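You operate a simulated robot arm through the tools that you are given. There is no shell and no other tool.

Carry out the task below with a simulated two-armed robot. There is one attempt and no reset: what you move stays moved.

Task
Switch the processor on and set rate and volume by the column card in the top drawer.
Fine: the card stays in the drawer; shut the drawer again; do not start.

It is judged by the outcome, as a careful person would: the job done as asked, and still so three seconds after it is handed in. It fails if anything else is knocked over, pushed out of place, dropped, spilled or broken.

Robot
Two 7-joint arms with fingered hands on one trunk that stands fixed in place. Base frame: the origin is at the foot of the trunk, x ahead of it, y to its left, z up; the work surface is at about z = 76. Lengths are in cm, angles in degrees, forces in N, time in s.
The left shoulder is at [3, 13.6, 138], the right one opposite. With the tool pointing down near the work surface each hand reaches from about 10 to 90 cm from the base axis, measured 20 degrees to its own side. Payload 5 kg a hand.
Tool frame (each hand has its own): the origin (TCP) lies between the finger pads and is the grasp point; the fingertips stand 4.2 cm ahead of it; z points along the fingers, y is the line along which they close. The gripper opens to 20.8 cm. The gripper's body begins 11.9 cm behind the TCP. The gripper is a hand of 4 fingers: y runs from the thumb to the fingers, the wrist lies at [0, 0, -33.2] in the tool frame, and closing takes about 1.5 s.
Orientation is that of the tool frame in the base frame, as a unit quaternion [x, y, z, w]. With the fingers straight down and closing along the base's y, the tool's x points along the base's -x, its y along +y and its z along -z.

Tools
- The arms move only by the tool arm_command. It takes "left_motion", "right_motion" or both (then of equal length, played together; a hand with none holds still); each is a list of rows, each an object (a shift or turn left out is 0, a gripper value left out holds the last) with "linear": the shift along the base's x, y, z in units of 150 mm (1.0 is 150 mm), a list of three; "turn": the turn, a rotation vector about the base's x, y, z in units of 45 degrees (1.0 is 45 degrees), a list of three. In form: [{"linear": [tx, ty, tz], "turn": [rx, ry, rz]}, ...]. A call has 1 to 20 rows; each row is the pose to reach, as a shift and turn from the pose commanded when the call began. "left_gripper" and "right_gripper" are, for a hand that has rows, the finger opening in cm, from 0 to 20.8, set as the call begins (left out, the last holds). A call with a number of a shift or a turn outside -1 to 1 is refused whole. Each row takes 0.2 s and may step no farther than 5 cm and 8.6 degrees from the row before; otherwise, or with a gripper value out of range, the whole call is refused. Where a pose cannot be reached the arm comes as near as it can. A force on the tool above 90 N (or 10 N above the force at the start of the call, whichever is more), or a blocked arm, ends the call early, and 0.2 s more pass. The fingers move at their own pace (about 7.2 cm/s each) and stop on an object; they squeeze with about 27 N. The grip force told is the motor's: it shows also when the fingers shut on nothing. Time passes only in rows, and 0.2 s behind the last, so rows that repeat a pose let the fingers close. It gives the time, the measured TCP pose, the force on the tool (base axes), the opening and the grip force at its end, in the units of the frame above (readings bear some noise), with the torque about the TCP (base axes, N m) and any sound that the robot's microphone picked up, and new pictures: "pictures" is both (left out), scene, wrist or none (wrist: the cameras of the hands that moved).
- Cameras (640 x 400 px; columns grow to the right, rows downward): "scene" is now at [3.78, -1.75, 209.18]; the picture's right is [-0.26, -0.97, 0.00], its down [-0.83, 0.22, -0.51] and it looks along [0.49, -0.13, -0.86] (base axes); focal length 353 px, centre (320, 200). "left" rides on the left gripper at [-10.1, 0, -14.5] in its tool frame; the picture's right is [0.00, -1.00, 0.00], its down [0.82, 0.00, -0.57] and it looks along [0.57, 0.00, 0.82] (tool axes); focal length 261 px, centre (320, 200). "right" rides on the right gripper at [10.1, 0, -14.5] in its tool frame; the picture's right is [0.00, 1.00, 0.00], its down [-0.82, 0.00, -0.57] and it looks along [-0.57, 0.00, 0.82] (tool axes); focal length 261 px, centre (320, 200). There is no depth. A picture from a camera that has moved, and an enlarged one, comes with that camera's place and axes in the base frame and with its lens.
- lift_body(by): slides the trunk up (or, below 0, down) by that many cm; the arms and the scene camera ride with it, the base frame stays. It gives what a move gives, with no picture.
- move_fingers(finger1, finger2, finger3, thumb_bend, hand): sets how far each is bent, from 0 (flat) to 100 (curled in); at 30 the hand is open as for a grip, at 70 the pads meet at the TCP. One left out holds its place. A second passes; each finger stops where it meets its share of the squeeze, and holds until it gets a number again. A gripper value or a shape takes the hand back. It gives what a move gives, with no picture; readings hold the bend of each and the force on the fingers (four entries, about 0 where the hand has none), thumb and palm.
- set_grasp(shape, hand): the hand has 4 fingers and takes this shape, open, in about a second: jaw (thumb against the fingers, like two jaws); tri (thumb and two fingers); tip (a fingertip pinch); poke (one finger out to press); point (the index stretched); flat (the hand flat); cup (the hand cupped); fist (a fist). The gripper value then closes the fingers along that shape, each until it touches; the sizes above hold for jaw. It gives what a move gives, with no picture.
- pan_tilt(pan, tilt): turns the head with the scene camera to pan (to the left, within 143 degrees either way) and tilt (down, from -29 to 69), counted from straight ahead of the robot. It gives what a move gives, and a new picture of the scene camera.
- zoom(camera, box): a new picture of the part [left, top, right, bottom] of that camera's present view, enlarged. It takes no simulated time.
- close_job(): hands the job in; it is judged then, once.

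Places have to be worked out from the pictures, the camera data and where the tool is seen. Open the grippers and draw the arms clear of the work before you hand the job in, unless the task says otherwise.

The tools are called after ">>>" as name(argument=value, ...) on one line, values as JSON. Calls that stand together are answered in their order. arm_command: Moves the arms, as the interface text tells. Its arguments: {"type":"object","properties":{"left_motion":{"type":"array","items":{"type":"object","properties":{"linear":{"type":"array","items":{"type":"number"}},"turn":{"type":"array","items":{"type":"number"}}}}},"left_gripper":{"type":"number"},"right_motion":{"type":"array","items":{"type":"object","properties":{"linear":{"type":"array","items":{"type":"number"}},"turn":{"type":"array","items":{"type":"number"}}}}},"right_gripper":{"type":"number"},"pictures":{"type":"string","enum":["both","scene","wrist","none"]}},"required":[]} The other tools are called the same way: lift_body (by) slides the trunk up or down; set_grasp (shape, hand) gives the hand a shape; move_fingers (finger1, finger2, finger3, thumb_bend, hand) moves the fingers one by one; pan_tilt (pan, tilt) turns the head that bears the scene camera; zoom (camera, box) takes an enlarged picture of a part of a camera's view; close_job () hands the job in.

At the start:

```text
time: 0.0
left_tcp_pos: [62.69, 17.99, 139.14]
left_tcp_rot: [0.0, 1.0, 0.0, 0.0]
left_ft_force: [0.3, -0.1, -0.6]
left_moment: [0.02, -0.01, -0.02]
left_grip_width: 20.78
left_grasp_force: 0.1
left_shape: jaw
left_bend: [30.0, 30.0, 30.0, 30.0]
left_finger forces: [0.1, 0.0, 0.0, 0.1, 0.1, 0.0]
right_tcp_pos: [55.77, -48.24, 140.25]
right_tcp_rot: [0.0, 1.0, 0.0, 0.0]
right_ft_force: [0.2, 0.4, 0.1]
right_moment: [0.01, -0.01, -0.02]
right_grip_width: 20.8
right_grasp_force: 0.1
right_shape: jaw
right_bend: [30.0, 30.0, 30.0, 30.0]
right_finger forces: [0.0, 0.0, 0.0, 0.0, 0.1, 0.0]
trunk travel left (down, up): [-40.0, 9.0]
head pan, tilt: [-14.9, 59.6]
```

scene: 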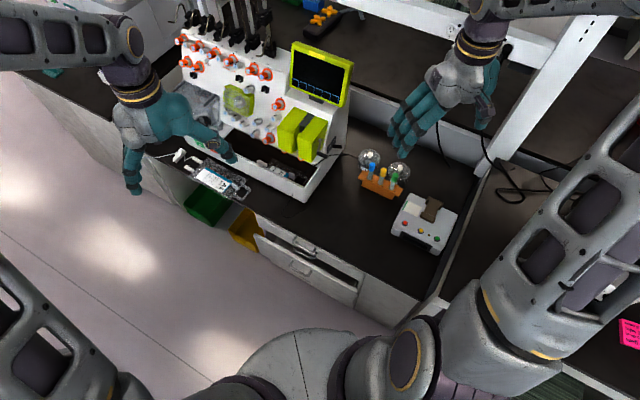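
right: 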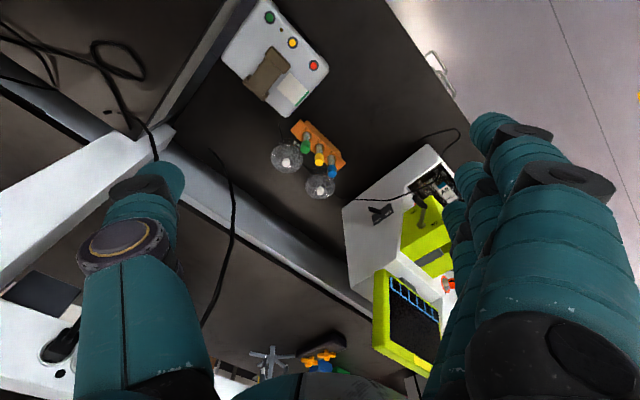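
left: 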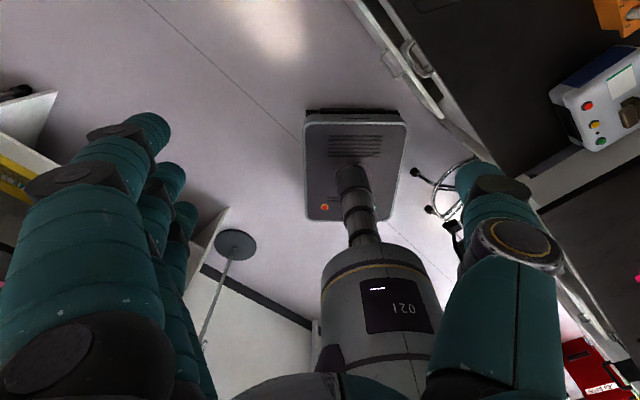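

The scene shows a bench with a large instrument with a screen, a small white box with buttons, and drawers below. I zoom in on several parts to identify the processor and the drawer.

>>> zoom(camera="scene", box=[160, 20, 360, 145])

>>> zoom(camera="scene", box=[340, 140, 480, 260])

>>> zoom(camera="scene", box=[170, 140, 370, 310])

```text
3.20 times, centred on (260, 82) of scene
camera zoom: at [3.78, -1.75, 209.18], right [-0.26, -0.97, 0.0], down [-0.83, 0.22, -0.51], along [0.49, -0.13, -0.86], focal length 1129 px, centre (512, 576)
```

zoom: 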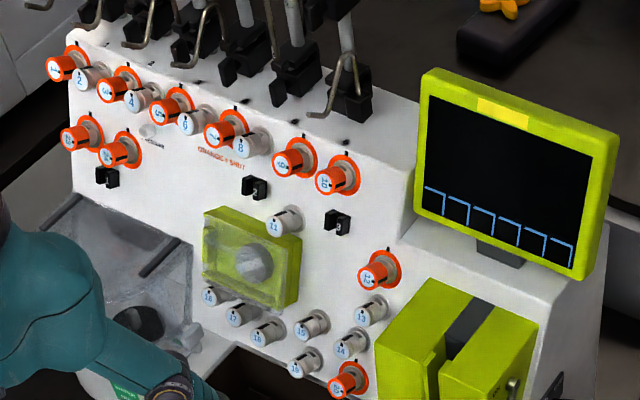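

```text
3.33 times, centred on (410, 200) of scene
camera zoom: at [3.78, -1.75, 209.18], right [-0.26, -0.97, 0.0], down [-0.83, 0.22, -0.51], along [0.49, -0.13, -0.86], focal length 1176 px, centre (20, 200)
```

zoom: 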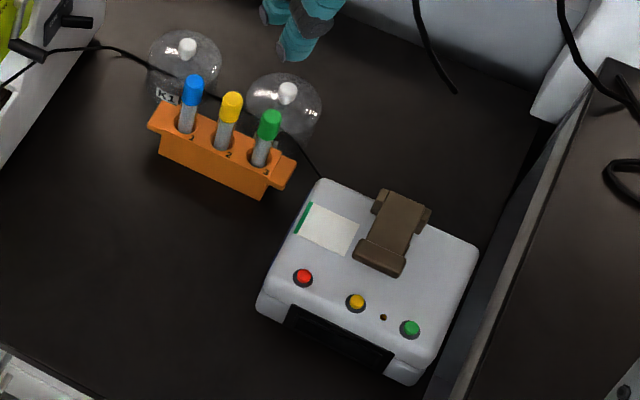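

```text
2.35 times, centred on (270, 225) of scene
camera zoom: at [3.78, -1.75, 209.18], right [-0.26, -0.97, 0.0], down [-0.83, 0.22, -0.51], along [0.49, -0.13, -0.86], focal length 830 px, centre (438, 141)
```

zoom: 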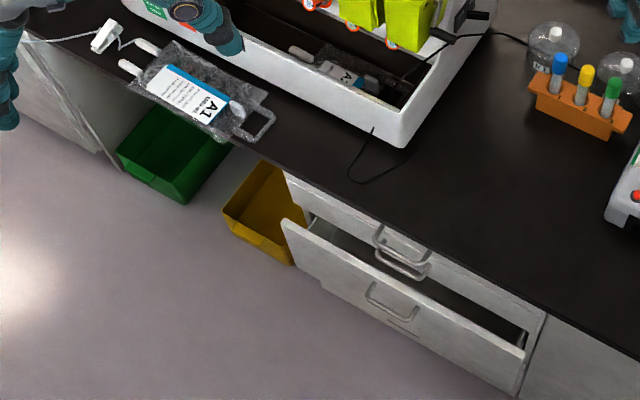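

The processor looks like the white machine with the dark screen; the drawers are below the bench, one partly open. I look around with the head before moving anything.

>>> pan_tilt(pan=0, tilt=45)

>>> pan_tilt(pan=-15, tilt=69)

```text
time: 0.8
left_tcp_pos: [62.69, 18.05, 139.19]
left_tcp_rot: [0.0, 1.0, 0.0, 0.0]
left_ft_force: [0.5, 0.3, 0.1]
left_moment: [-0.02, 0.0, -0.03]
left_grip_width: 20.77
left_grasp_force: 0.1
left_shape: jaw
left_bend: [30.0, 30.0, 30.0, 30.0]
left_finger forces: [0.0, 0.0, 0.1, 0.0, 0.1, 0.0]
right_tcp_pos: [55.86, -48.21, 140.31]
right_tcp_rot: [0.0, 1.0, 0.0, -0.001]
right_ft_force: [-0.6, 0.0, 0.2]
right_moment: [0.02, 0.01, 0.02]
right_grip_width: 20.8
right_grasp_force: 0.1
right_shape: jaw
right_bend: [30.0, 30.0, 30.0, 30.0]
right_finger forces: [0.0, 0.0, 0.0, 0.0, 0.0, 0.1]
trunk travel left (down, up): [-40.0, 9.0]
head pan, tilt: [0.0, 45.0]
camera scene: at [5.43, -0.05, 211.08], right [0.0, -1.0, 0.0], down [-0.71, 0.0, -0.71], along [0.71, 0.0, -0.71], focal length 353 px, centre (320, 200)
```

scene: 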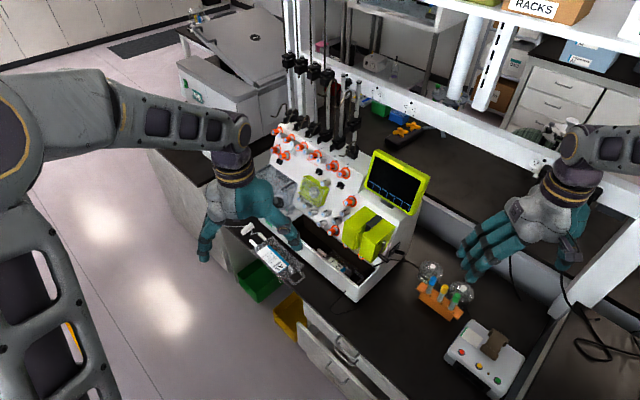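

```text
time: 1.6
left_tcp_pos: [62.75, 18.08, 139.11]
left_tcp_rot: [0.001, 1.0, 0.0, 0.001]
left_ft_force: [0.8, 0.8, -0.1]
left_moment: [-0.03, 0.01, 0.02]
left_grip_width: 20.8
left_grasp_force: 0.1
left_shape: jaw
left_bend: [30.0, 30.0, 30.0, 30.0]
left_finger forces: [0.1, 0.0, 0.0, 0.0, 0.0, 0.0]
right_tcp_pos: [55.76, -48.17, 140.57]
right_tcp_rot: [0.0, 1.0, 0.0, 0.0]
right_ft_force: [-0.2, -0.6, 0.3]
right_moment: [0.01, 0.0, -0.02]
right_grip_width: 20.8
right_grasp_force: 0.1
right_shape: jaw
right_bend: [30.0, 30.0, 30.0, 30.0]
right_finger forces: [0.0, 0.1, 0.1, 0.0, 0.0, 0.1]
trunk travel left (down, up): [-40.0, 9.0]
head pan, tilt: [-15.0, 68.8]
camera scene: at [2.69, -1.46, 208.2], right [-0.26, -0.97, 0.0], down [-0.9, 0.24, -0.36], along [0.35, -0.09, -0.93], focal length 353 px, centre (320, 200)
```

scene: 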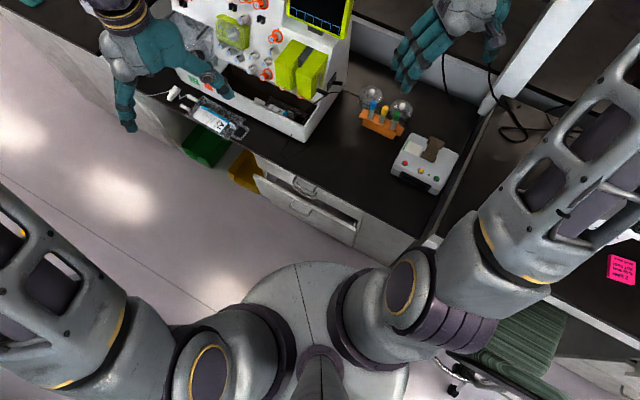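

The drawers are now near the picture centre. I enlarge the drawer area, the pink note and the machine.

>>> zoom(camera="scene", box=[230, 140, 390, 240])

>>> zoom(camera="scene", box=[590, 240, 640, 290])

>>> zoom(camera="scene", box=[160, 60, 370, 160])

```text
4.00 times, centred on (310, 190) of scene
camera zoom: at [2.69, -1.46, 208.2], right [-0.26, -0.97, 0.0], down [-0.9, 0.24, -0.36], along [0.35, -0.09, -0.93], focal length 1412 px, centre (360, 240)
```

zoom: 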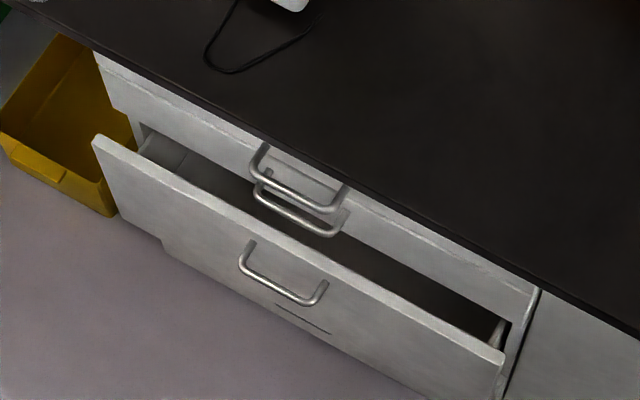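

```text
8.00 times, centred on (615, 265) of scene
camera zoom: at [2.69, -1.46, 208.2], right [-0.26, -0.97, 0.0], down [-0.9, 0.24, -0.36], along [0.35, -0.09, -0.93], focal length 2824 px, centre (-2040, -320)
```

zoom: 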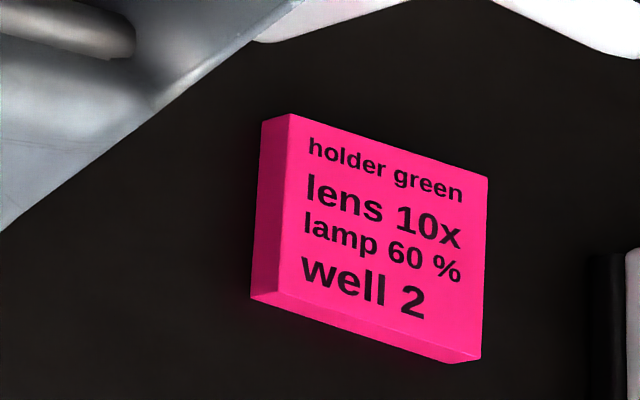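

```text
3.05 times, centred on (265, 110) of scene
camera zoom: at [2.69, -1.46, 208.2], right [-0.26, -0.97, 0.0], down [-0.9, 0.24, -0.36], along [0.35, -0.09, -0.93], focal length 1076 px, centre (488, 474)
```

zoom: 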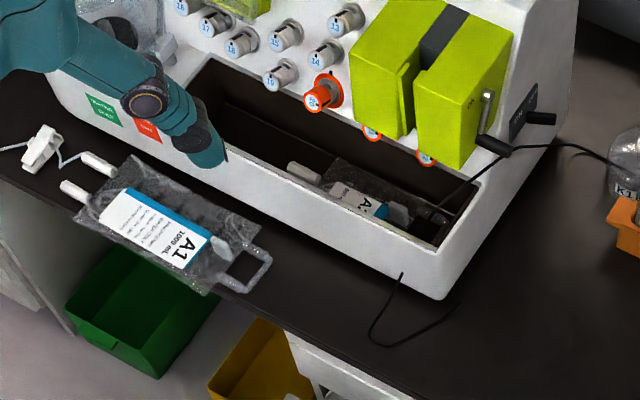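

The right side of the machine carries a dark panel and levers, and there are coloured labels on its front. I zoom with the right wrist camera and the scene camera for detail.

>>> zoom(camera="right", box=[340, 140, 480, 280])

>>> zoom(camera="scene", box=[290, 40, 360, 110])

>>> zoom(camera="scene", box=[165, 70, 235, 140])

>>> zoom(camera="right", box=[210, 0, 350, 120])

```text
2.86 times, centred on (410, 210) of right
camera zoom: at [45.68, -48.32, 154.83], right [0.0, 1.0, 0.0], down [0.82, 0.0, 0.57], along [0.57, 0.0, -0.82], focal length 745 px, centre (63, 171)
```

zoom: 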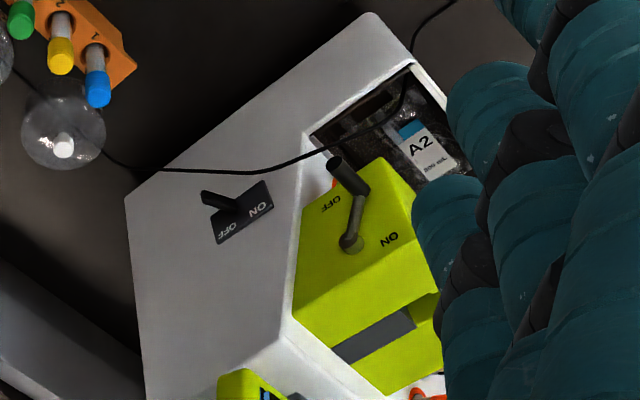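

```text
5.71 times, centred on (325, 75) of scene
camera zoom: at [2.69, -1.46, 208.2], right [-0.26, -0.97, 0.0], down [-0.9, 0.24, -0.36], along [0.35, -0.09, -0.93], focal length 2017 px, centre (291, 914)
```

zoom: 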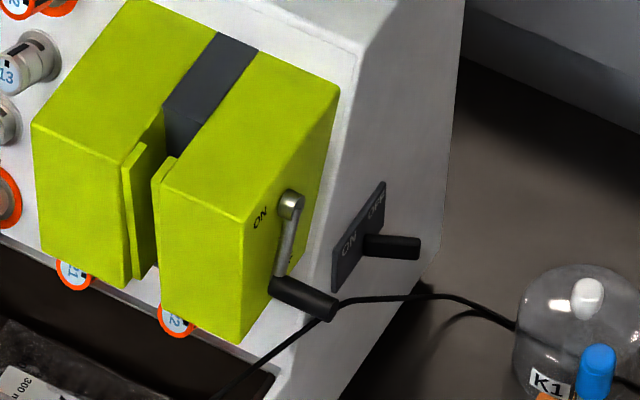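

```text
5.71 times, centred on (200, 105) of scene
camera zoom: at [2.69, -1.46, 208.2], right [-0.26, -0.97, 0.0], down [-0.9, 0.24, -0.36], along [0.35, -0.09, -0.93], focal length 2017 px, centre (1006, 743)
```

zoom: 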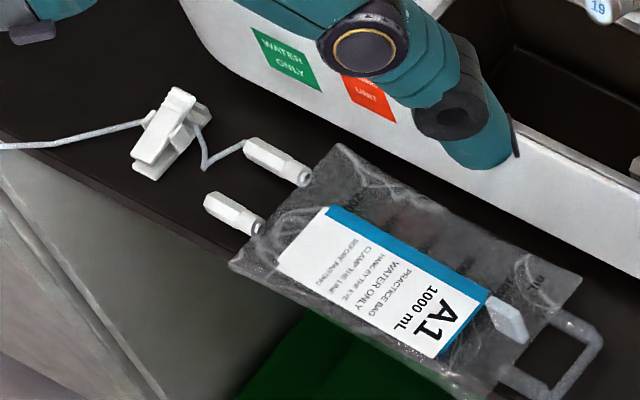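

```text
3.33 times, centred on (280, 60) of right
camera zoom: at [45.68, -48.32, 154.83], right [0.0, 1.0, 0.0], down [0.82, 0.0, 0.57], along [0.57, 0.0, -0.82], focal length 869 px, centre (453, 667)
```

zoom: 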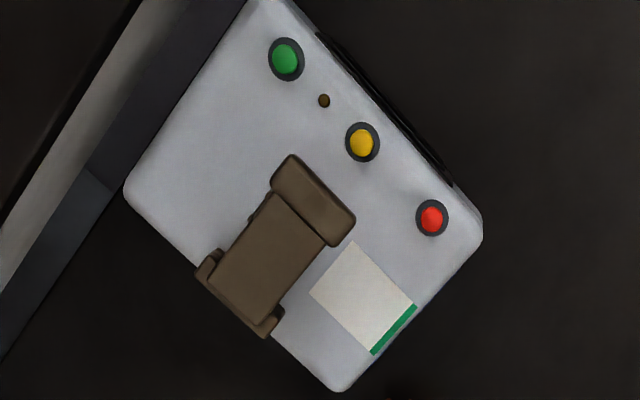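

The right side of the machine has a black ON/OFF lever (mains), the green block has its own ON/OFF crank. I zoom closer on the drawer handles to see which drawer is which.

>>> zoom(camera="scene", box=[280, 165, 330, 205])

>>> zoom(camera="scene", box=[240, 150, 300, 200])

>>> zoom(camera="scene", box=[320, 195, 380, 245])

```text
10.00 times, centred on (305, 185) of scene
camera zoom: at [2.69, -1.46, 208.2], right [-0.26, -0.97, 0.0], down [-0.9, 0.24, -0.36], along [0.35, -0.09, -0.93], focal length 3530 px, centre (470, 350)
```

zoom: 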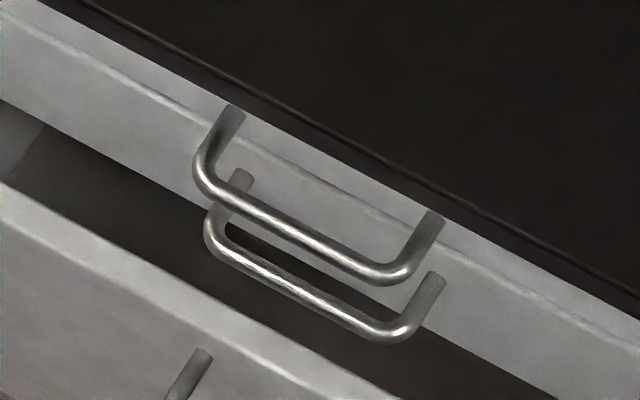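

```text
8.00 times, centred on (270, 175) of scene
camera zoom: at [2.69, -1.46, 208.2], right [-0.26, -0.97, 0.0], down [-0.9, 0.24, -0.36], along [0.35, -0.09, -0.93], focal length 2824 px, centre (720, 400)
```

zoom: 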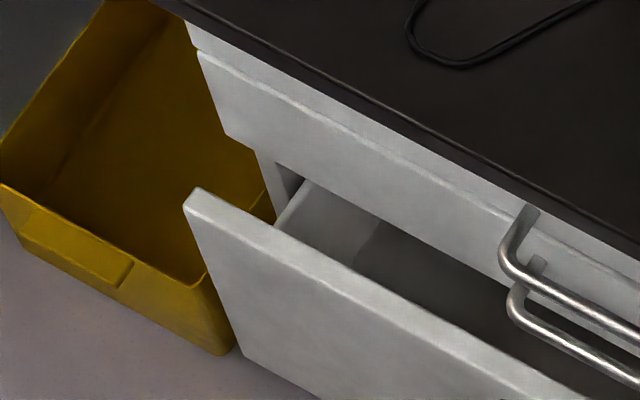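

```text
8.00 times, centred on (350, 220) of scene
camera zoom: at [2.69, -1.46, 208.2], right [-0.26, -0.97, 0.0], down [-0.9, 0.24, -0.36], along [0.35, -0.09, -0.93], focal length 2824 px, centre (80, 40)
```

zoom: 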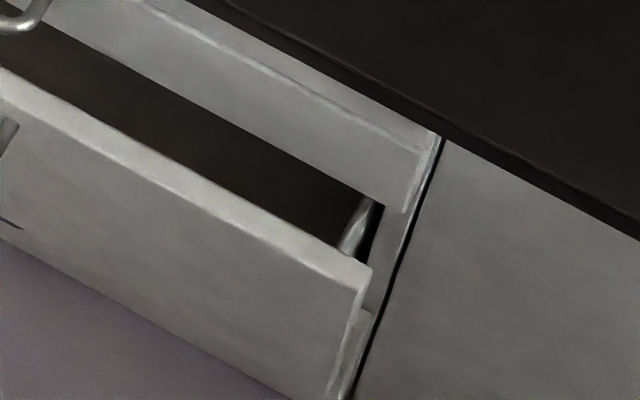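

The bench edge runs diagonally (x − y ≈ 77), with the drawers opening toward (−x, +y), and there look to be two stacked handles above the open lower drawer. I bring the left hand back off the bench and start turning it to point at the drawer front for a frontal look.

>>> arm_command(left_motion=[{"linear": [-0.111, -0.022, -0.167], "turn": [-0.157, -0.065, 0.065]}, {"linear": [-0.222, -0.044, -0.333], "turn": [-0.314, -0.13, 0.13]}, {"linear": [-0.333, -0.067, -0.5], "turn": [-0.472, -0.195, 0.195]}, {"linear": [-0.444, -0.089, -0.667], "turn": [-0.629, -0.261, 0.261]}, {"linear": [-0.556, -0.111, -0.833], "turn": [-0.786, -0.326, 0.326]}, {"linear": [-0.667, -0.133, -1.0], "turn": [-0.943, -0.391, 0.391]}], pictures="both")

```text
time: 3.2
left_tcp_pos: [52.12, 1.03, 129.7]
left_tcp_rot: [0.012, 0.912, -0.385, 0.144]
left_ft_force: [0.6, 2.8, 0.2]
left_moment: [-0.35, -0.05, -0.05]
left_grip_width: 20.83
left_grasp_force: 0.1
left_shape: jaw
left_bend: [30.0, 30.0, 30.0, 30.0]
left_finger forces: [0.1, 0.0, 0.1, 0.0, 0.0, 0.0]
right_tcp_pos: [55.5, -47.64, 140.75]
right_tcp_rot: [0.0, 1.0, -0.001, 0.001]
right_ft_force: [0.1, 2.1, 1.0]
right_moment: [-0.29, -0.05, 0.03]
right_grip_width: 20.77
right_grasp_force: 0.2
right_shape: jaw
right_bend: [30.0, 30.0, 30.0, 30.0]
right_finger forces: [0.0, 0.0, 0.0, 0.0, 0.1, 0.0]
trunk travel left (down, up): [-40.0, 9.0]
head pan, tilt: [-15.0, 68.8]
stopped in row 6 (left hand): the arm was blocked; the commanded pose is now the measured one
camera scene: at [2.38, -0.65, 208.22], right [-0.26, -0.97, 0.0], down [-0.9, 0.24, -0.36], along [0.35, -0.1, -0.93], focal length 353 px, centre (320, 200)
camera left: at [58.07, 12.25, 141.93], right [-0.13, -0.7, 0.7], down [-0.93, 0.33, 0.16], along [-0.34, -0.63, -0.7], focal length 261 px, centre (320, 200)
```

scene: 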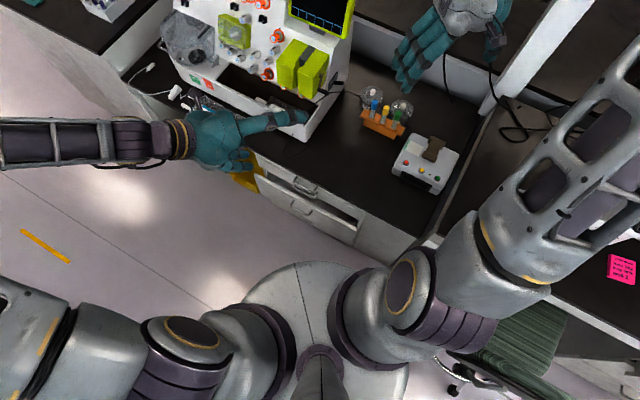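
left: 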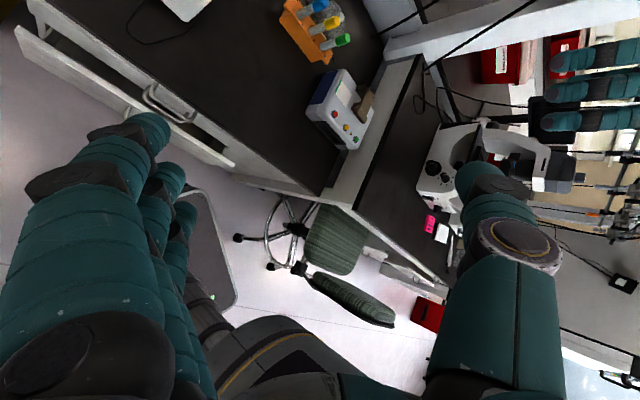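

The left arm was blocked partway, with the TCP at about (52, 1, 130). I turn the head to the left to see what the elbow is doing.

>>> pan_tilt(pan=50, tilt=45)

```text
time: 4.6
left_tcp_pos: [52.45, 0.68, 129.56]
left_tcp_rot: [0.012, 0.912, -0.384, 0.143]
left_ft_force: [0.2, -0.7, 0.7]
left_moment: [0.03, 0.02, 0.0]
left_grip_width: 20.8
left_grasp_force: 0.0
left_shape: jaw
left_bend: [30.0, 30.0, 30.0, 30.0]
left_finger forces: [0.1, 0.0, 0.0, 0.1, 0.0, 0.0]
right_tcp_pos: [55.84, -48.24, 140.27]
right_tcp_rot: [0.0, 1.0, -0.001, 0.0]
right_ft_force: [0.1, -0.2, 0.0]
right_moment: [0.07, 0.04, 0.01]
right_grip_width: 20.79
right_grasp_force: 0.0
right_shape: jaw
right_bend: [30.0, 30.0, 30.0, 30.0]
right_finger forces: [0.0, 0.0, 0.0, 0.0, 0.0, 0.1]
trunk travel left (down, up): [-40.0, 9.0]
head pan, tilt: [50.0, 45.0]
camera scene: at [2.59, 6.07, 211.08], right [0.77, -0.64, 0.0], down [-0.46, -0.54, -0.71], along [0.45, 0.54, -0.71], focal length 353 px, centre (320, 200)
```

scene: 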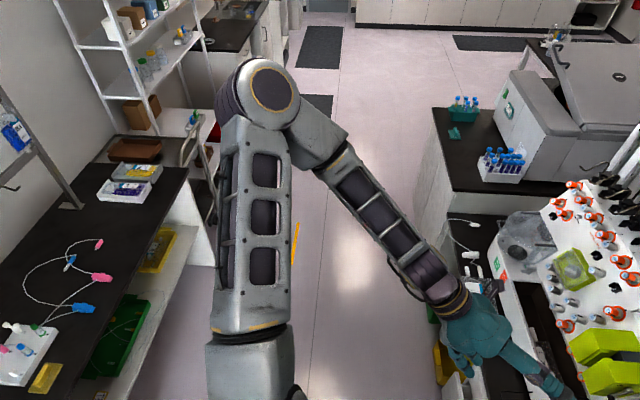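

Nothing visible was hit; it seems the arm ran into its own limit with that turn at that height. From re-worked geometry the bench edge is x − y ≈ 74.5, the top handle bar about (61, −10, 71), and the mains lever about (92, −31, 95). I lower the left hand with its present orientation, clear of the bench.

>>> arm_command(left_motion=[{"linear": [-0.09, 0.05, -0.17]}, {"linear": [-0.18, 0.1, -0.33]}, {"linear": [-0.27, 0.15, -0.5]}, {"linear": [-0.36, 0.2, -0.67]}, {"linear": [-0.45, 0.25, -0.83]}, {"linear": [-0.53, 0.3, -1.0]}], pictures="scene")

```text
time: 6.0
left_tcp_pos: [44.43, 5.31, 114.61]
left_tcp_rot: [0.012, 0.912, -0.385, 0.143]
left_ft_force: [-0.5, 0.4, -0.2]
left_moment: [-0.01, 0.04, -0.04]
left_grip_width: 20.83
left_grasp_force: 0.1
left_shape: jaw
left_bend: [30.0, 30.0, 30.0, 30.0]
left_finger forces: [0.0, 0.0, 0.0, 0.0, 0.0, 0.0]
right_tcp_pos: [55.51, -48.12, 140.55]
right_tcp_rot: [0.0, 1.0, 0.0, 0.0]
right_ft_force: [-0.5, 1.4, 0.0]
right_moment: [-0.07, -0.01, -0.02]
right_grip_width: 20.78
right_grasp_force: 0.0
right_shape: jaw
right_bend: [30.0, 30.0, 30.0, 30.0]
right_finger forces: [0.0, 0.0, 0.0, 0.0, 0.0, 0.0]
trunk travel left (down, up): [-40.0, 9.0]
head pan, tilt: [50.0, 45.0]
camera scene: at [2.5, 6.37, 211.08], right [0.77, -0.64, 0.0], down [-0.45, -0.54, -0.71], along [0.45, 0.54, -0.71], focal length 353 px, centre (320, 200)
```

scene: 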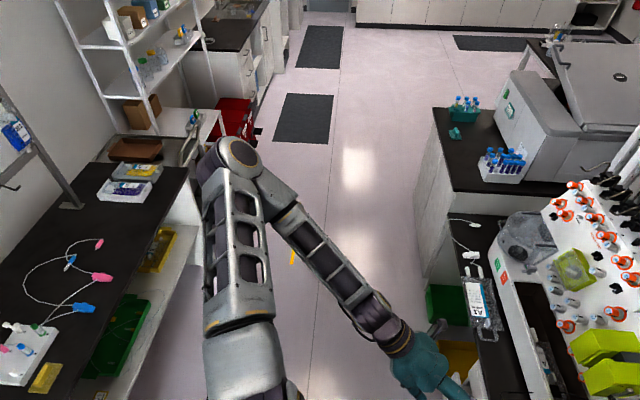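

The lowering went cleanly. Now I turn the hand the rest of the way towards the drawer front while going lower to about (50, 2, 100).

>>> arm_command(left_motion=[{"linear": [0.05, -0.03, -0.14], "turn": [-0.143, -0.015, 0.098]}, {"linear": [0.11, -0.06, -0.28], "turn": [-0.286, -0.03, 0.196]}, {"linear": [0.16, -0.09, -0.42], "turn": [-0.429, -0.046, 0.294]}, {"linear": [0.21, -0.13, -0.56], "turn": [-0.571, -0.061, 0.393]}, {"linear": [0.27, -0.16, -0.7], "turn": [-0.714, -0.076, 0.491]}, {"linear": [0.32, -0.19, -0.84], "turn": [-0.857, -0.092, 0.589]}, {"linear": [0.37, -0.22, -0.97], "turn": [-1.0, -0.107, 0.687]}], pictures="both")

```text
time: 7.6
left_tcp_pos: [49.89, 1.85, 100.17]
left_tcp_rot: [-0.264, 0.661, -0.648, 0.27]
left_ft_force: [0.1, -0.2, 0.6]
left_moment: [0.04, 0.05, -0.01]
left_grip_width: 20.81
left_grasp_force: 0.0
left_shape: jaw
left_bend: [30.0, 30.0, 30.0, 30.0]
left_finger forces: [0.1, 0.0, 0.0, 0.1, 0.0, 0.0]
right_tcp_pos: [55.65, -48.37, 140.41]
right_tcp_rot: [0.001, 1.0, 0.001, 0.0]
right_ft_force: [-0.8, -0.2, -0.3]
right_moment: [0.06, 0.0, 0.01]
right_grip_width: 20.78
right_grasp_force: 0.0
right_shape: jaw
right_bend: [30.0, 30.0, 30.0, 30.0]
right_finger forces: [0.0, 0.0, 0.0, 0.0, 0.0, 0.1]
trunk travel left (down, up): [-40.0, 9.0]
head pan, tilt: [50.0, 45.0]
camera scene: at [2.49, 6.09, 211.09], right [0.77, -0.64, 0.0], down [-0.45, -0.54, -0.71], along [0.45, 0.54, -0.71], focal length 353 px, centre (320, 200)
camera left: at [46.91, 19.23, 100.35], right [0.0, -0.02, 1.0], down [-0.99, -0.17, 0.0], along [0.17, -0.99, -0.02], focal length 261 px, centre (320, 200)
```

scene: 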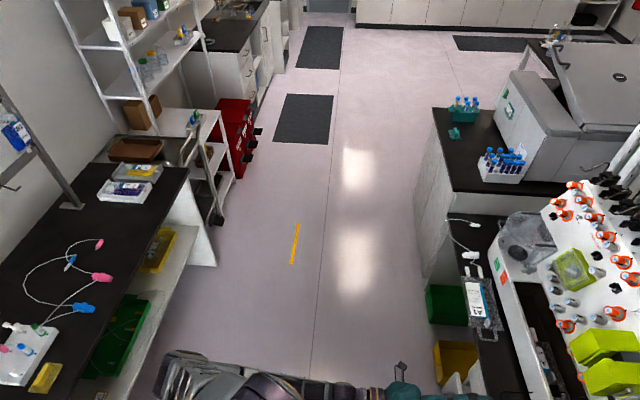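
left: 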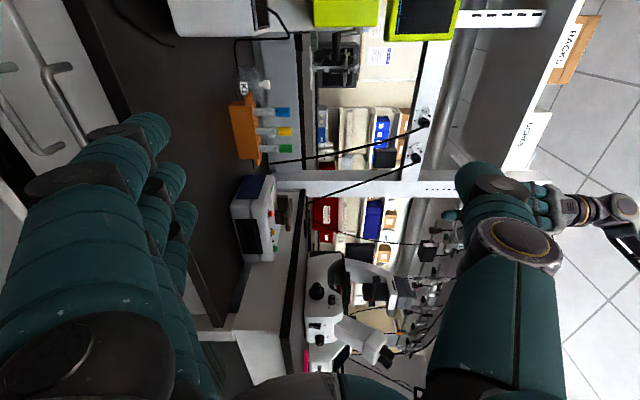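

The hand now points along the drawer's opening axis at z ≈ 100. I turn the head back to the drawers and lower the hand straight down by 14 cm.

>>> arm_command(left_motion=[{"linear": [-0.05, 0.05, -0.24]}, {"linear": [-0.1, 0.1, -0.48]}, {"linear": [-0.15, 0.15, -0.72]}, {"linear": [-0.2, 0.2, -0.95]}], left_gripper=8, pictures="wrist")

>>> pan_tilt(pan=-5, tilt=66)

```text
time: 8.6
left_tcp_pos: [46.89, 4.92, 85.79]
left_tcp_rot: [-0.265, 0.661, -0.648, 0.269]
left_ft_force: [-0.6, -0.8, 0.3]
left_moment: [0.0, 0.02, 0.02]
left_grip_width: 8.08
left_grasp_force: 0.0
left_shape: jaw
left_bend: [73.0, 73.0, 73.0, 70.0]
left_finger forces: [0.0, 0.0, 0.0, 0.1, 0.1, 0.1]
right_tcp_pos: [55.77, -48.23, 140.36]
right_tcp_rot: [-0.001, 1.0, 0.0, 0.0]
right_ft_force: [0.3, 0.6, 0.0]
right_moment: [-0.01, 0.04, 0.0]
right_grip_width: 20.78
right_grasp_force: 0.0
right_shape: jaw
right_bend: [30.0, 30.0, 30.0, 30.0]
right_finger forces: [0.0, 0.1, 0.0, 0.0, 0.0, 0.0]
trunk travel left (down, up): [-40.0, 9.0]
head pan, tilt: [50.0, 45.0]
camera left: at [43.96, 22.34, 86.08], right [0.0, -0.02, 1.0], down [-0.99, -0.16, 0.0], along [0.16, -0.99, -0.02], focal length 261 px, centre (320, 200)
```

left: 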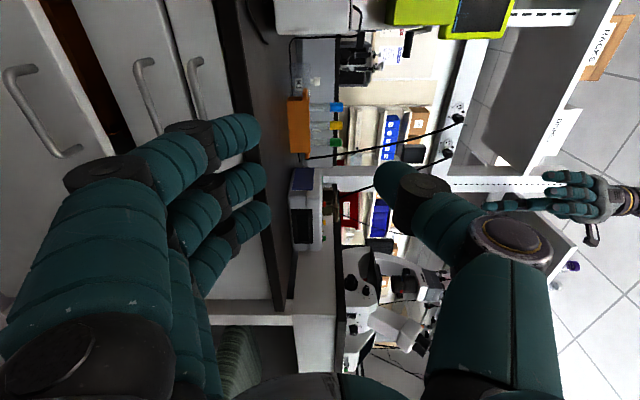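

```text
time: 9.8
left_tcp_pos: [46.95, 4.97, 85.92]
left_tcp_rot: [-0.265, 0.662, -0.648, 0.268]
left_ft_force: [0.0, 0.2, -0.1]
left_moment: [0.02, 0.0, -0.01]
left_grip_width: 8.1
left_grasp_force: 0.1
left_shape: jaw
left_bend: [73.0, 73.0, 73.0, 70.0]
left_finger forces: [0.0, 0.0, 0.1, 0.0, 0.0, 0.1]
right_tcp_pos: [55.68, -48.23, 140.31]
right_tcp_rot: [0.0, 1.0, 0.0, 0.0]
right_ft_force: [0.1, -0.2, 0.1]
right_moment: [-0.01, -0.02, 0.04]
right_grip_width: 20.79
right_grasp_force: 0.0
right_shape: jaw
right_bend: [30.0, 30.0, 30.0, 30.0]
right_finger forces: [0.1, 0.1, 0.0, 0.1, 0.0, 0.0]
trunk travel left (down, up): [-40.0, 9.0]
head pan, tilt: [-5.0, 66.0]
camera scene: at [3.2, -0.53, 208.48], right [-0.09, -1.0, 0.0], down [-0.91, 0.08, -0.41], along [0.41, -0.04, -0.91], focal length 353 px, centre (320, 200)
```

scene: 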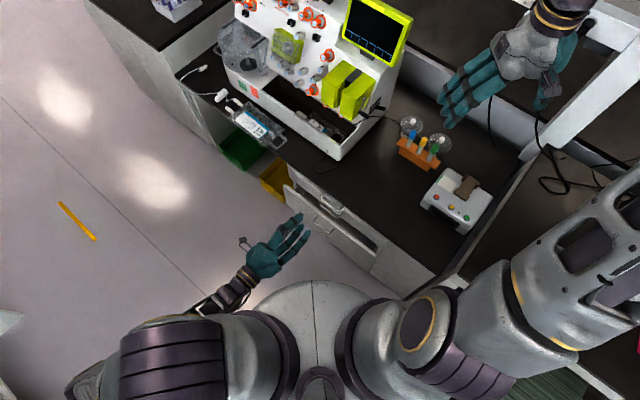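

Now the left wrist camera sees three drawer fronts (picture right is up): top drawer nearest the bench, a second one, and the open lower one. I zoom in to check the seams and handles.

>>> zoom(camera="left", box=[0, 0, 300, 190])

>>> zoom(camera="scene", box=[230, 150, 390, 250])

```text
2.11 times, centred on (150, 95) of left
camera zoom: at [43.93, 22.34, 86.11], right [0.01, -0.02, 1.0], down [-0.99, -0.16, 0.0], along [0.16, -0.99, -0.02], focal length 549 px, centre (678, 421)
```

zoom: 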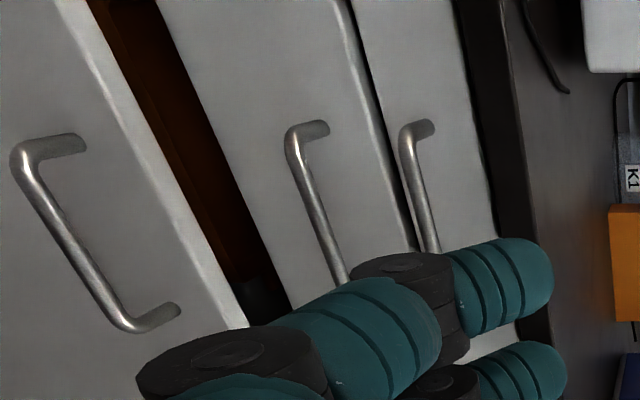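

```text
4.00 times, centred on (310, 200) of scene
camera zoom: at [3.2, -0.53, 208.48], right [-0.09, -1.0, 0.0], down [-0.91, 0.08, -0.41], along [0.41, -0.04, -0.91], focal length 1412 px, centre (360, 200)
```

zoom: 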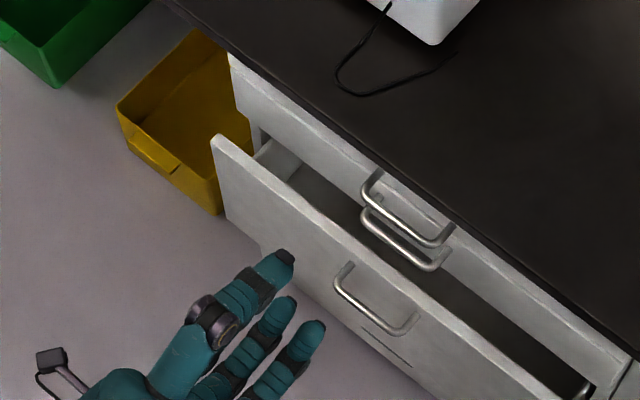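

The drawers are clear: top drawer is the thin one under the bench with its bar at roughly (61.8, −10.3, 69.8). I lower the left hand to that height, still ~20 cm short of the bar, with a narrower opening.

>>> arm_command(left_motion=[{"linear": [0, 0, -0.25]}, {"linear": [0, 0, -0.5]}, {"linear": [0, 0, -0.75]}, {"linear": [0, 0, -1.0]}], left_gripper=6, pictures="both")

```text
time: 10.8
left_tcp_pos: [46.97, 5.16, 75.96]
left_tcp_rot: [-0.264, 0.662, -0.648, 0.269]
left_ft_force: [0.1, -0.3, 0.2]
left_moment: [-0.06, 0.02, 0.06]
left_grip_width: 5.97
left_grasp_force: 0.1
left_shape: jaw
left_bend: [73.0, 73.0, 73.0, 70.0]
left_finger forces: [0.1, 0.0, 0.1, 0.0, 0.0, 0.1]
left hand out of reach, approached as far as the arm can: row 3, 4
right_tcp_pos: [55.69, -48.25, 140.24]
right_tcp_rot: [0.001, 1.0, -0.001, 0.0]
right_ft_force: [0.5, -0.8, 0.0]
right_moment: [0.0, 0.02, -0.04]
right_grip_width: 20.77
right_grasp_force: 0.1
right_shape: jaw
right_bend: [30.0, 30.0, 30.0, 30.0]
right_finger forces: [0.1, 0.0, 0.0, 0.0, 0.0, 0.0]
trunk travel left (down, up): [-40.0, 9.0]
head pan, tilt: [-5.0, 66.0]
camera scene: at [3.26, -0.56, 208.47], right [-0.09, -1.0, 0.0], down [-0.91, 0.08, -0.41], along [0.4, -0.04, -0.91], focal length 353 px, centre (320, 200)
camera left: at [43.99, 22.52, 76.18], right [0.0, -0.02, 1.0], down [-0.99, -0.16, 0.0], along [0.16, -0.99, -0.02], focal length 261 px, centre (320, 200)
```

scene: 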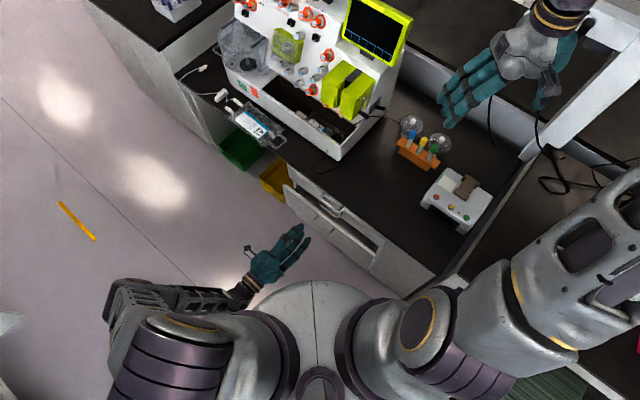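
left: 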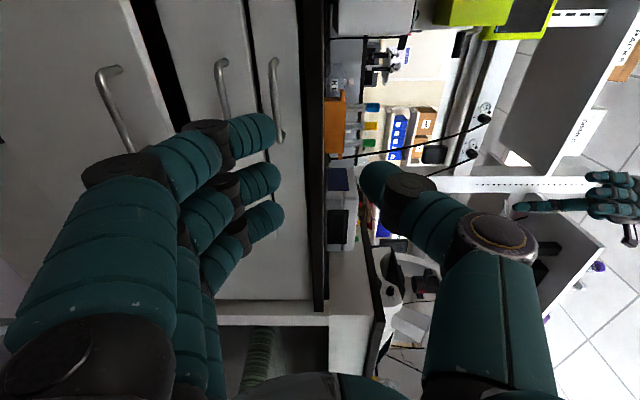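

The left arm stops at z ≈ 76 with this pose, so I will need to lower the trunk about 10 cm. Before that I look at the right arm's surroundings so its descent doesn't hit anything.

>>> pan_tilt(pan=-50, tilt=45)

```text
time: 12.0
left_tcp_pos: [46.85, 5.06, 75.93]
left_tcp_rot: [-0.265, 0.661, -0.648, 0.268]
left_ft_force: [-0.9, -0.1, 0.9]
left_moment: [-0.02, 0.0, 0.0]
left_grip_width: 5.95
left_grasp_force: 0.1
left_shape: jaw
left_bend: [73.0, 73.0, 73.0, 70.0]
left_finger forces: [0.0, 0.0, 0.0, 0.1, 0.0, 0.0]
right_tcp_pos: [55.68, -48.22, 140.5]
right_tcp_rot: [0.0, 1.0, 0.0, 0.0]
right_ft_force: [0.5, -0.3, -0.7]
right_moment: [0.0, 0.01, 0.01]
right_grip_width: 20.75
right_grasp_force: 0.0
right_shape: jaw
right_bend: [30.0, 30.0, 30.0, 30.0]
right_finger forces: [0.0, 0.0, 0.0, 0.1, 0.1, 0.0]
trunk travel left (down, up): [-40.0, 9.0]
head pan, tilt: [-50.0, 45.0]
camera scene: at [2.48, -6.21, 211.08], right [-0.77, -0.64, 0.0], down [-0.46, 0.54, -0.71], along [0.45, -0.54, -0.71], focal length 353 px, centre (320, 200)
```

scene: 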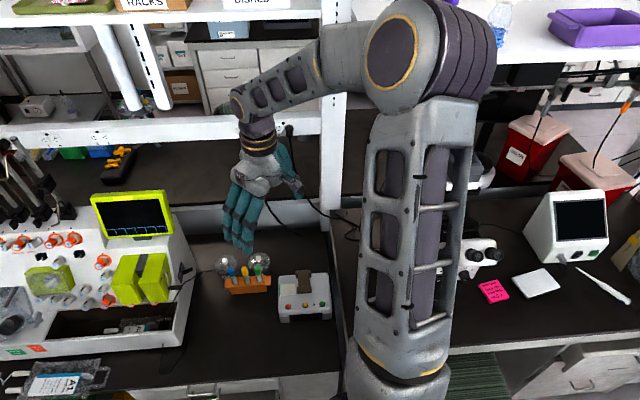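

Below the right arm there is only bench well beneath it, and the left hand has free air, so lowering the trunk 10 cm is safe.

>>> lift_body(by=-10)

>>> pan_tilt(pan=-5, tilt=62)

```text
time: 13.3
left_tcp_pos: [46.88, 5.02, 65.95]
left_tcp_rot: [-0.265, 0.662, -0.648, 0.268]
left_ft_force: [-0.4, -0.3, -0.4]
left_moment: [0.02, -0.02, 0.02]
left_grip_width: 5.98
left_grasp_force: 0.0
left_shape: jaw
left_bend: [73.0, 73.0, 73.0, 70.0]
left_finger forces: [0.0, 0.0, 0.1, 0.1, 0.1, 0.1]
right_tcp_pos: [55.79, -48.16, 130.37]
right_tcp_rot: [0.0, 1.0, 0.0, 0.0]
right_ft_force: [-0.6, 0.2, 0.1]
right_moment: [-0.06, -0.04, 0.0]
right_grip_width: 20.78
right_grasp_force: 0.1
right_shape: jaw
right_bend: [30.0, 30.0, 30.0, 30.0]
right_finger forces: [0.0, 0.0, 0.1, 0.0, 0.0, 0.0]
trunk travel left (down, up): [-30.0, 19.0]
head pan, tilt: [-50.0, 45.0]
```

```text
time: 14.4
left_tcp_pos: [46.92, 5.08, 65.82]
left_tcp_rot: [-0.265, 0.662, -0.648, 0.269]
left_ft_force: [-0.4, -0.2, 0.1]
left_moment: [-0.01, 0.01, 0.0]
left_grip_width: 5.96
left_grasp_force: 0.0
left_shape: jaw
left_bend: [73.0, 73.0, 73.0, 70.0]
left_finger forces: [0.1, 0.0, 0.0, 0.1, 0.0, 0.0]
right_tcp_pos: [55.67, -48.25, 130.34]
right_tcp_rot: [0.0, 1.0, 0.0, 0.0]
right_ft_force: [0.6, 0.1, -0.4]
right_moment: [-0.01, -0.04, 0.0]
right_grip_width: 20.76
right_grasp_force: 0.0
right_shape: jaw
right_bend: [30.0, 30.0, 30.0, 30.0]
right_finger forces: [0.0, 0.1, 0.0, 0.1, 0.1, 0.0]
trunk travel left (down, up): [-30.0, 19.0]
head pan, tilt: [-5.0, 62.0]
camera scene: at [3.7, -0.6, 198.91], right [-0.09, -1.0, 0.0], down [-0.88, 0.08, -0.47], along [0.47, -0.04, -0.88], focal length 353 px, centre (320, 200)
```

scene: 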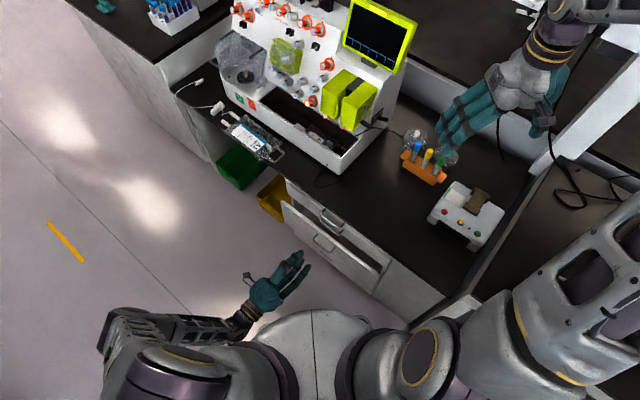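

The left hand is now at z 65.8 with room to spare. I raise it to z ≈ 69.9 and move about 9 cm toward the bar, then check alignment in the wrist camera.

>>> arm_command(left_motion=[{"linear": [0.0, 0.0, 0.137]}, {"linear": [0.0, 0.0, 0.273]}, {"linear": [0.14, -0.14, 0.273]}, {"linear": [0.28, -0.28, 0.273]}, {"linear": [0.42, -0.42, 0.273]}], pictures="both")

>>> zoom(camera="scene", box=[240, 180, 400, 280])

```text
time: 15.6
left_tcp_pos: [53.25, -1.32, 69.98]
left_tcp_rot: [-0.265, 0.663, -0.647, 0.268]
left_ft_force: [0.3, 0.0, 0.4]
left_moment: [-0.01, -0.01, -0.04]
left_grip_width: 5.95
left_grasp_force: 0.1
left_shape: jaw
left_bend: [73.0, 73.0, 73.0, 70.0]
left_finger forces: [0.1, 0.0, 0.0, 0.0, 0.1, 0.0]
right_tcp_pos: [55.72, -48.29, 130.31]
right_tcp_rot: [0.0, 1.0, 0.0, -0.001]
right_ft_force: [0.7, 0.2, -0.8]
right_moment: [0.06, 0.05, 0.0]
right_grip_width: 20.77
right_grasp_force: 0.0
right_shape: jaw
right_bend: [30.0, 30.0, 30.0, 30.0]
right_finger forces: [0.1, 0.1, 0.1, 0.0, 0.0, 0.0]
trunk travel left (down, up): [-30.0, 19.0]
head pan, tilt: [-5.0, 62.0]
camera scene: at [3.78, -0.69, 198.9], right [-0.09, -1.0, 0.0], down [-0.88, 0.08, -0.47], along [0.47, -0.04, -0.88], focal length 353 px, centre (320, 200)
camera left: at [50.25, 16.12, 70.32], right [0.01, -0.02, 1.0], down [-0.99, -0.16, 0.0], along [0.16, -0.99, -0.02], focal length 261 px, centre (320, 200)
```

scene: 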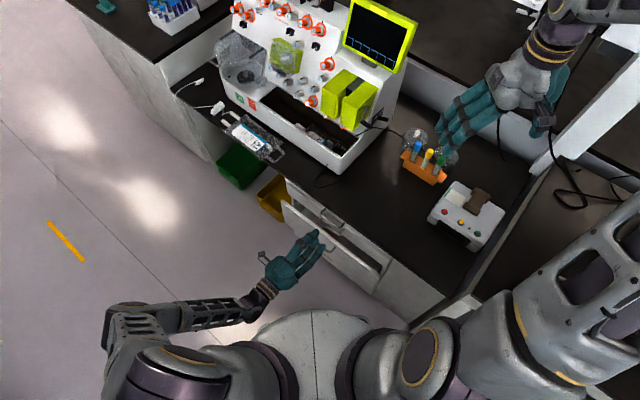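
left: 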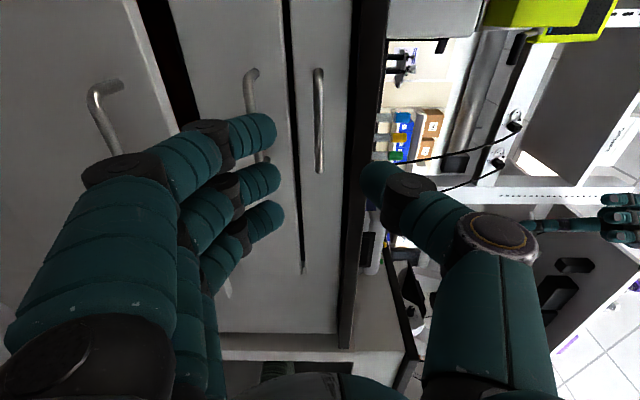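

```text
4.00 times, centred on (320, 230) of scene
camera zoom: at [3.78, -0.69, 198.9], right [-0.09, -1.0, 0.0], down [-0.88, 0.08, -0.47], along [0.47, -0.04, -0.88], focal length 1412 px, centre (320, 80)
```

zoom: 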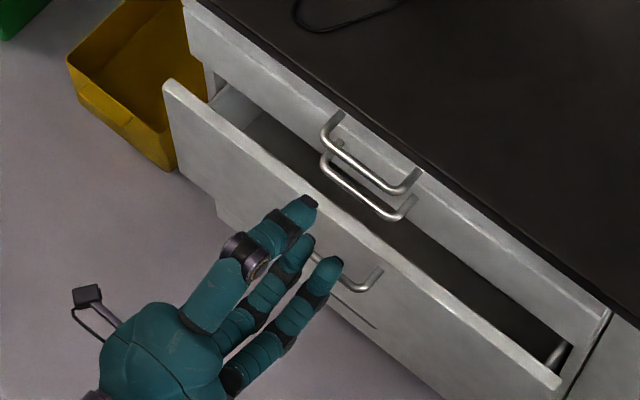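

The bar sits at the right height (picture column ≈ 320) and about 12 cm ahead, roughly 1.4 cm to the +x side of my axis. I narrow the opening to 4.5 cm, centre on it and advance 7 cm, stopping short for a check.

>>> arm_command(left_motion=[{"linear": [0.06, 0.06, -0.01]}, {"linear": [0.15, -0.03, -0.01]}, {"linear": [0.24, -0.12, -0.01]}, {"linear": [0.33, -0.21, -0.01]}, {"linear": [0.39, -0.27, -0.01]}], left_gripper=4.5, pictures="both")

>>> zoom(camera="scene", box=[260, 180, 380, 255])

```text
time: 16.8
left_tcp_pos: [59.19, -5.32, 69.9]
left_tcp_rot: [-0.265, 0.663, -0.647, 0.268]
left_ft_force: [0.3, -0.3, -0.1]
left_moment: [-0.01, -0.01, -0.01]
left_grip_width: 4.53
left_grasp_force: 0.1
left_shape: jaw
left_bend: [73.0, 73.0, 73.0, 70.0]
left_finger forces: [0.0, 0.0, 0.0, 0.1, 0.1, 0.0]
right_tcp_pos: [55.7, -48.12, 130.36]
right_tcp_rot: [0.0, 1.0, 0.0, 0.0]
right_ft_force: [-0.4, -0.4, 0.1]
right_moment: [0.0, 0.01, -0.03]
right_grip_width: 20.78
right_grasp_force: 0.1
right_shape: jaw
right_bend: [30.0, 30.0, 30.0, 30.0]
right_finger forces: [0.0, 0.0, 0.0, 0.0, 0.0, 0.0]
trunk travel left (down, up): [-30.0, 19.0]
head pan, tilt: [-5.0, 62.0]
camera scene: at [3.71, -0.6, 198.91], right [-0.09, -1.0, 0.0], down [-0.88, 0.08, -0.47], along [0.47, -0.04, -0.88], focal length 353 px, centre (320, 200)
camera left: at [56.16, 12.16, 70.06], right [0.01, -0.02, 1.0], down [-0.99, -0.16, 0.0], along [0.16, -0.99, -0.02], focal length 261 px, centre (320, 200)
```

scene: 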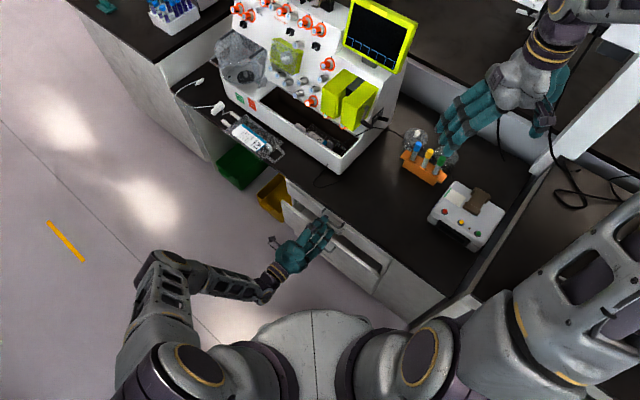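
left: 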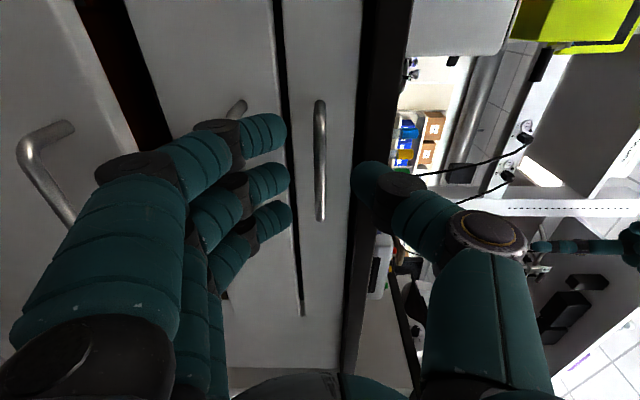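

```text
5.33 times, centred on (320, 218) of scene
camera zoom: at [3.71, -0.6, 198.91], right [-0.09, -1.0, 0.0], down [-0.88, 0.08, -0.47], along [0.47, -0.04, -0.88], focal length 1882 px, centre (320, 107)
```

zoom: 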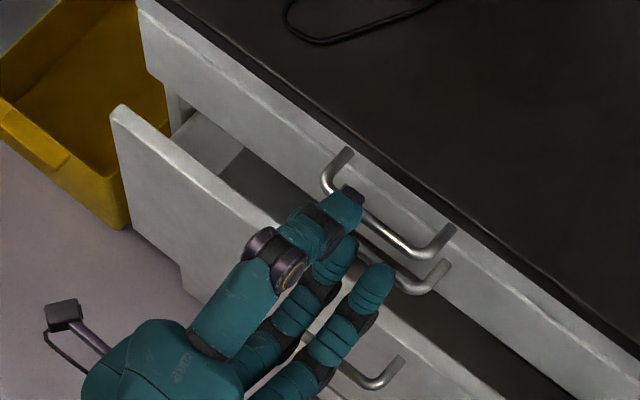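

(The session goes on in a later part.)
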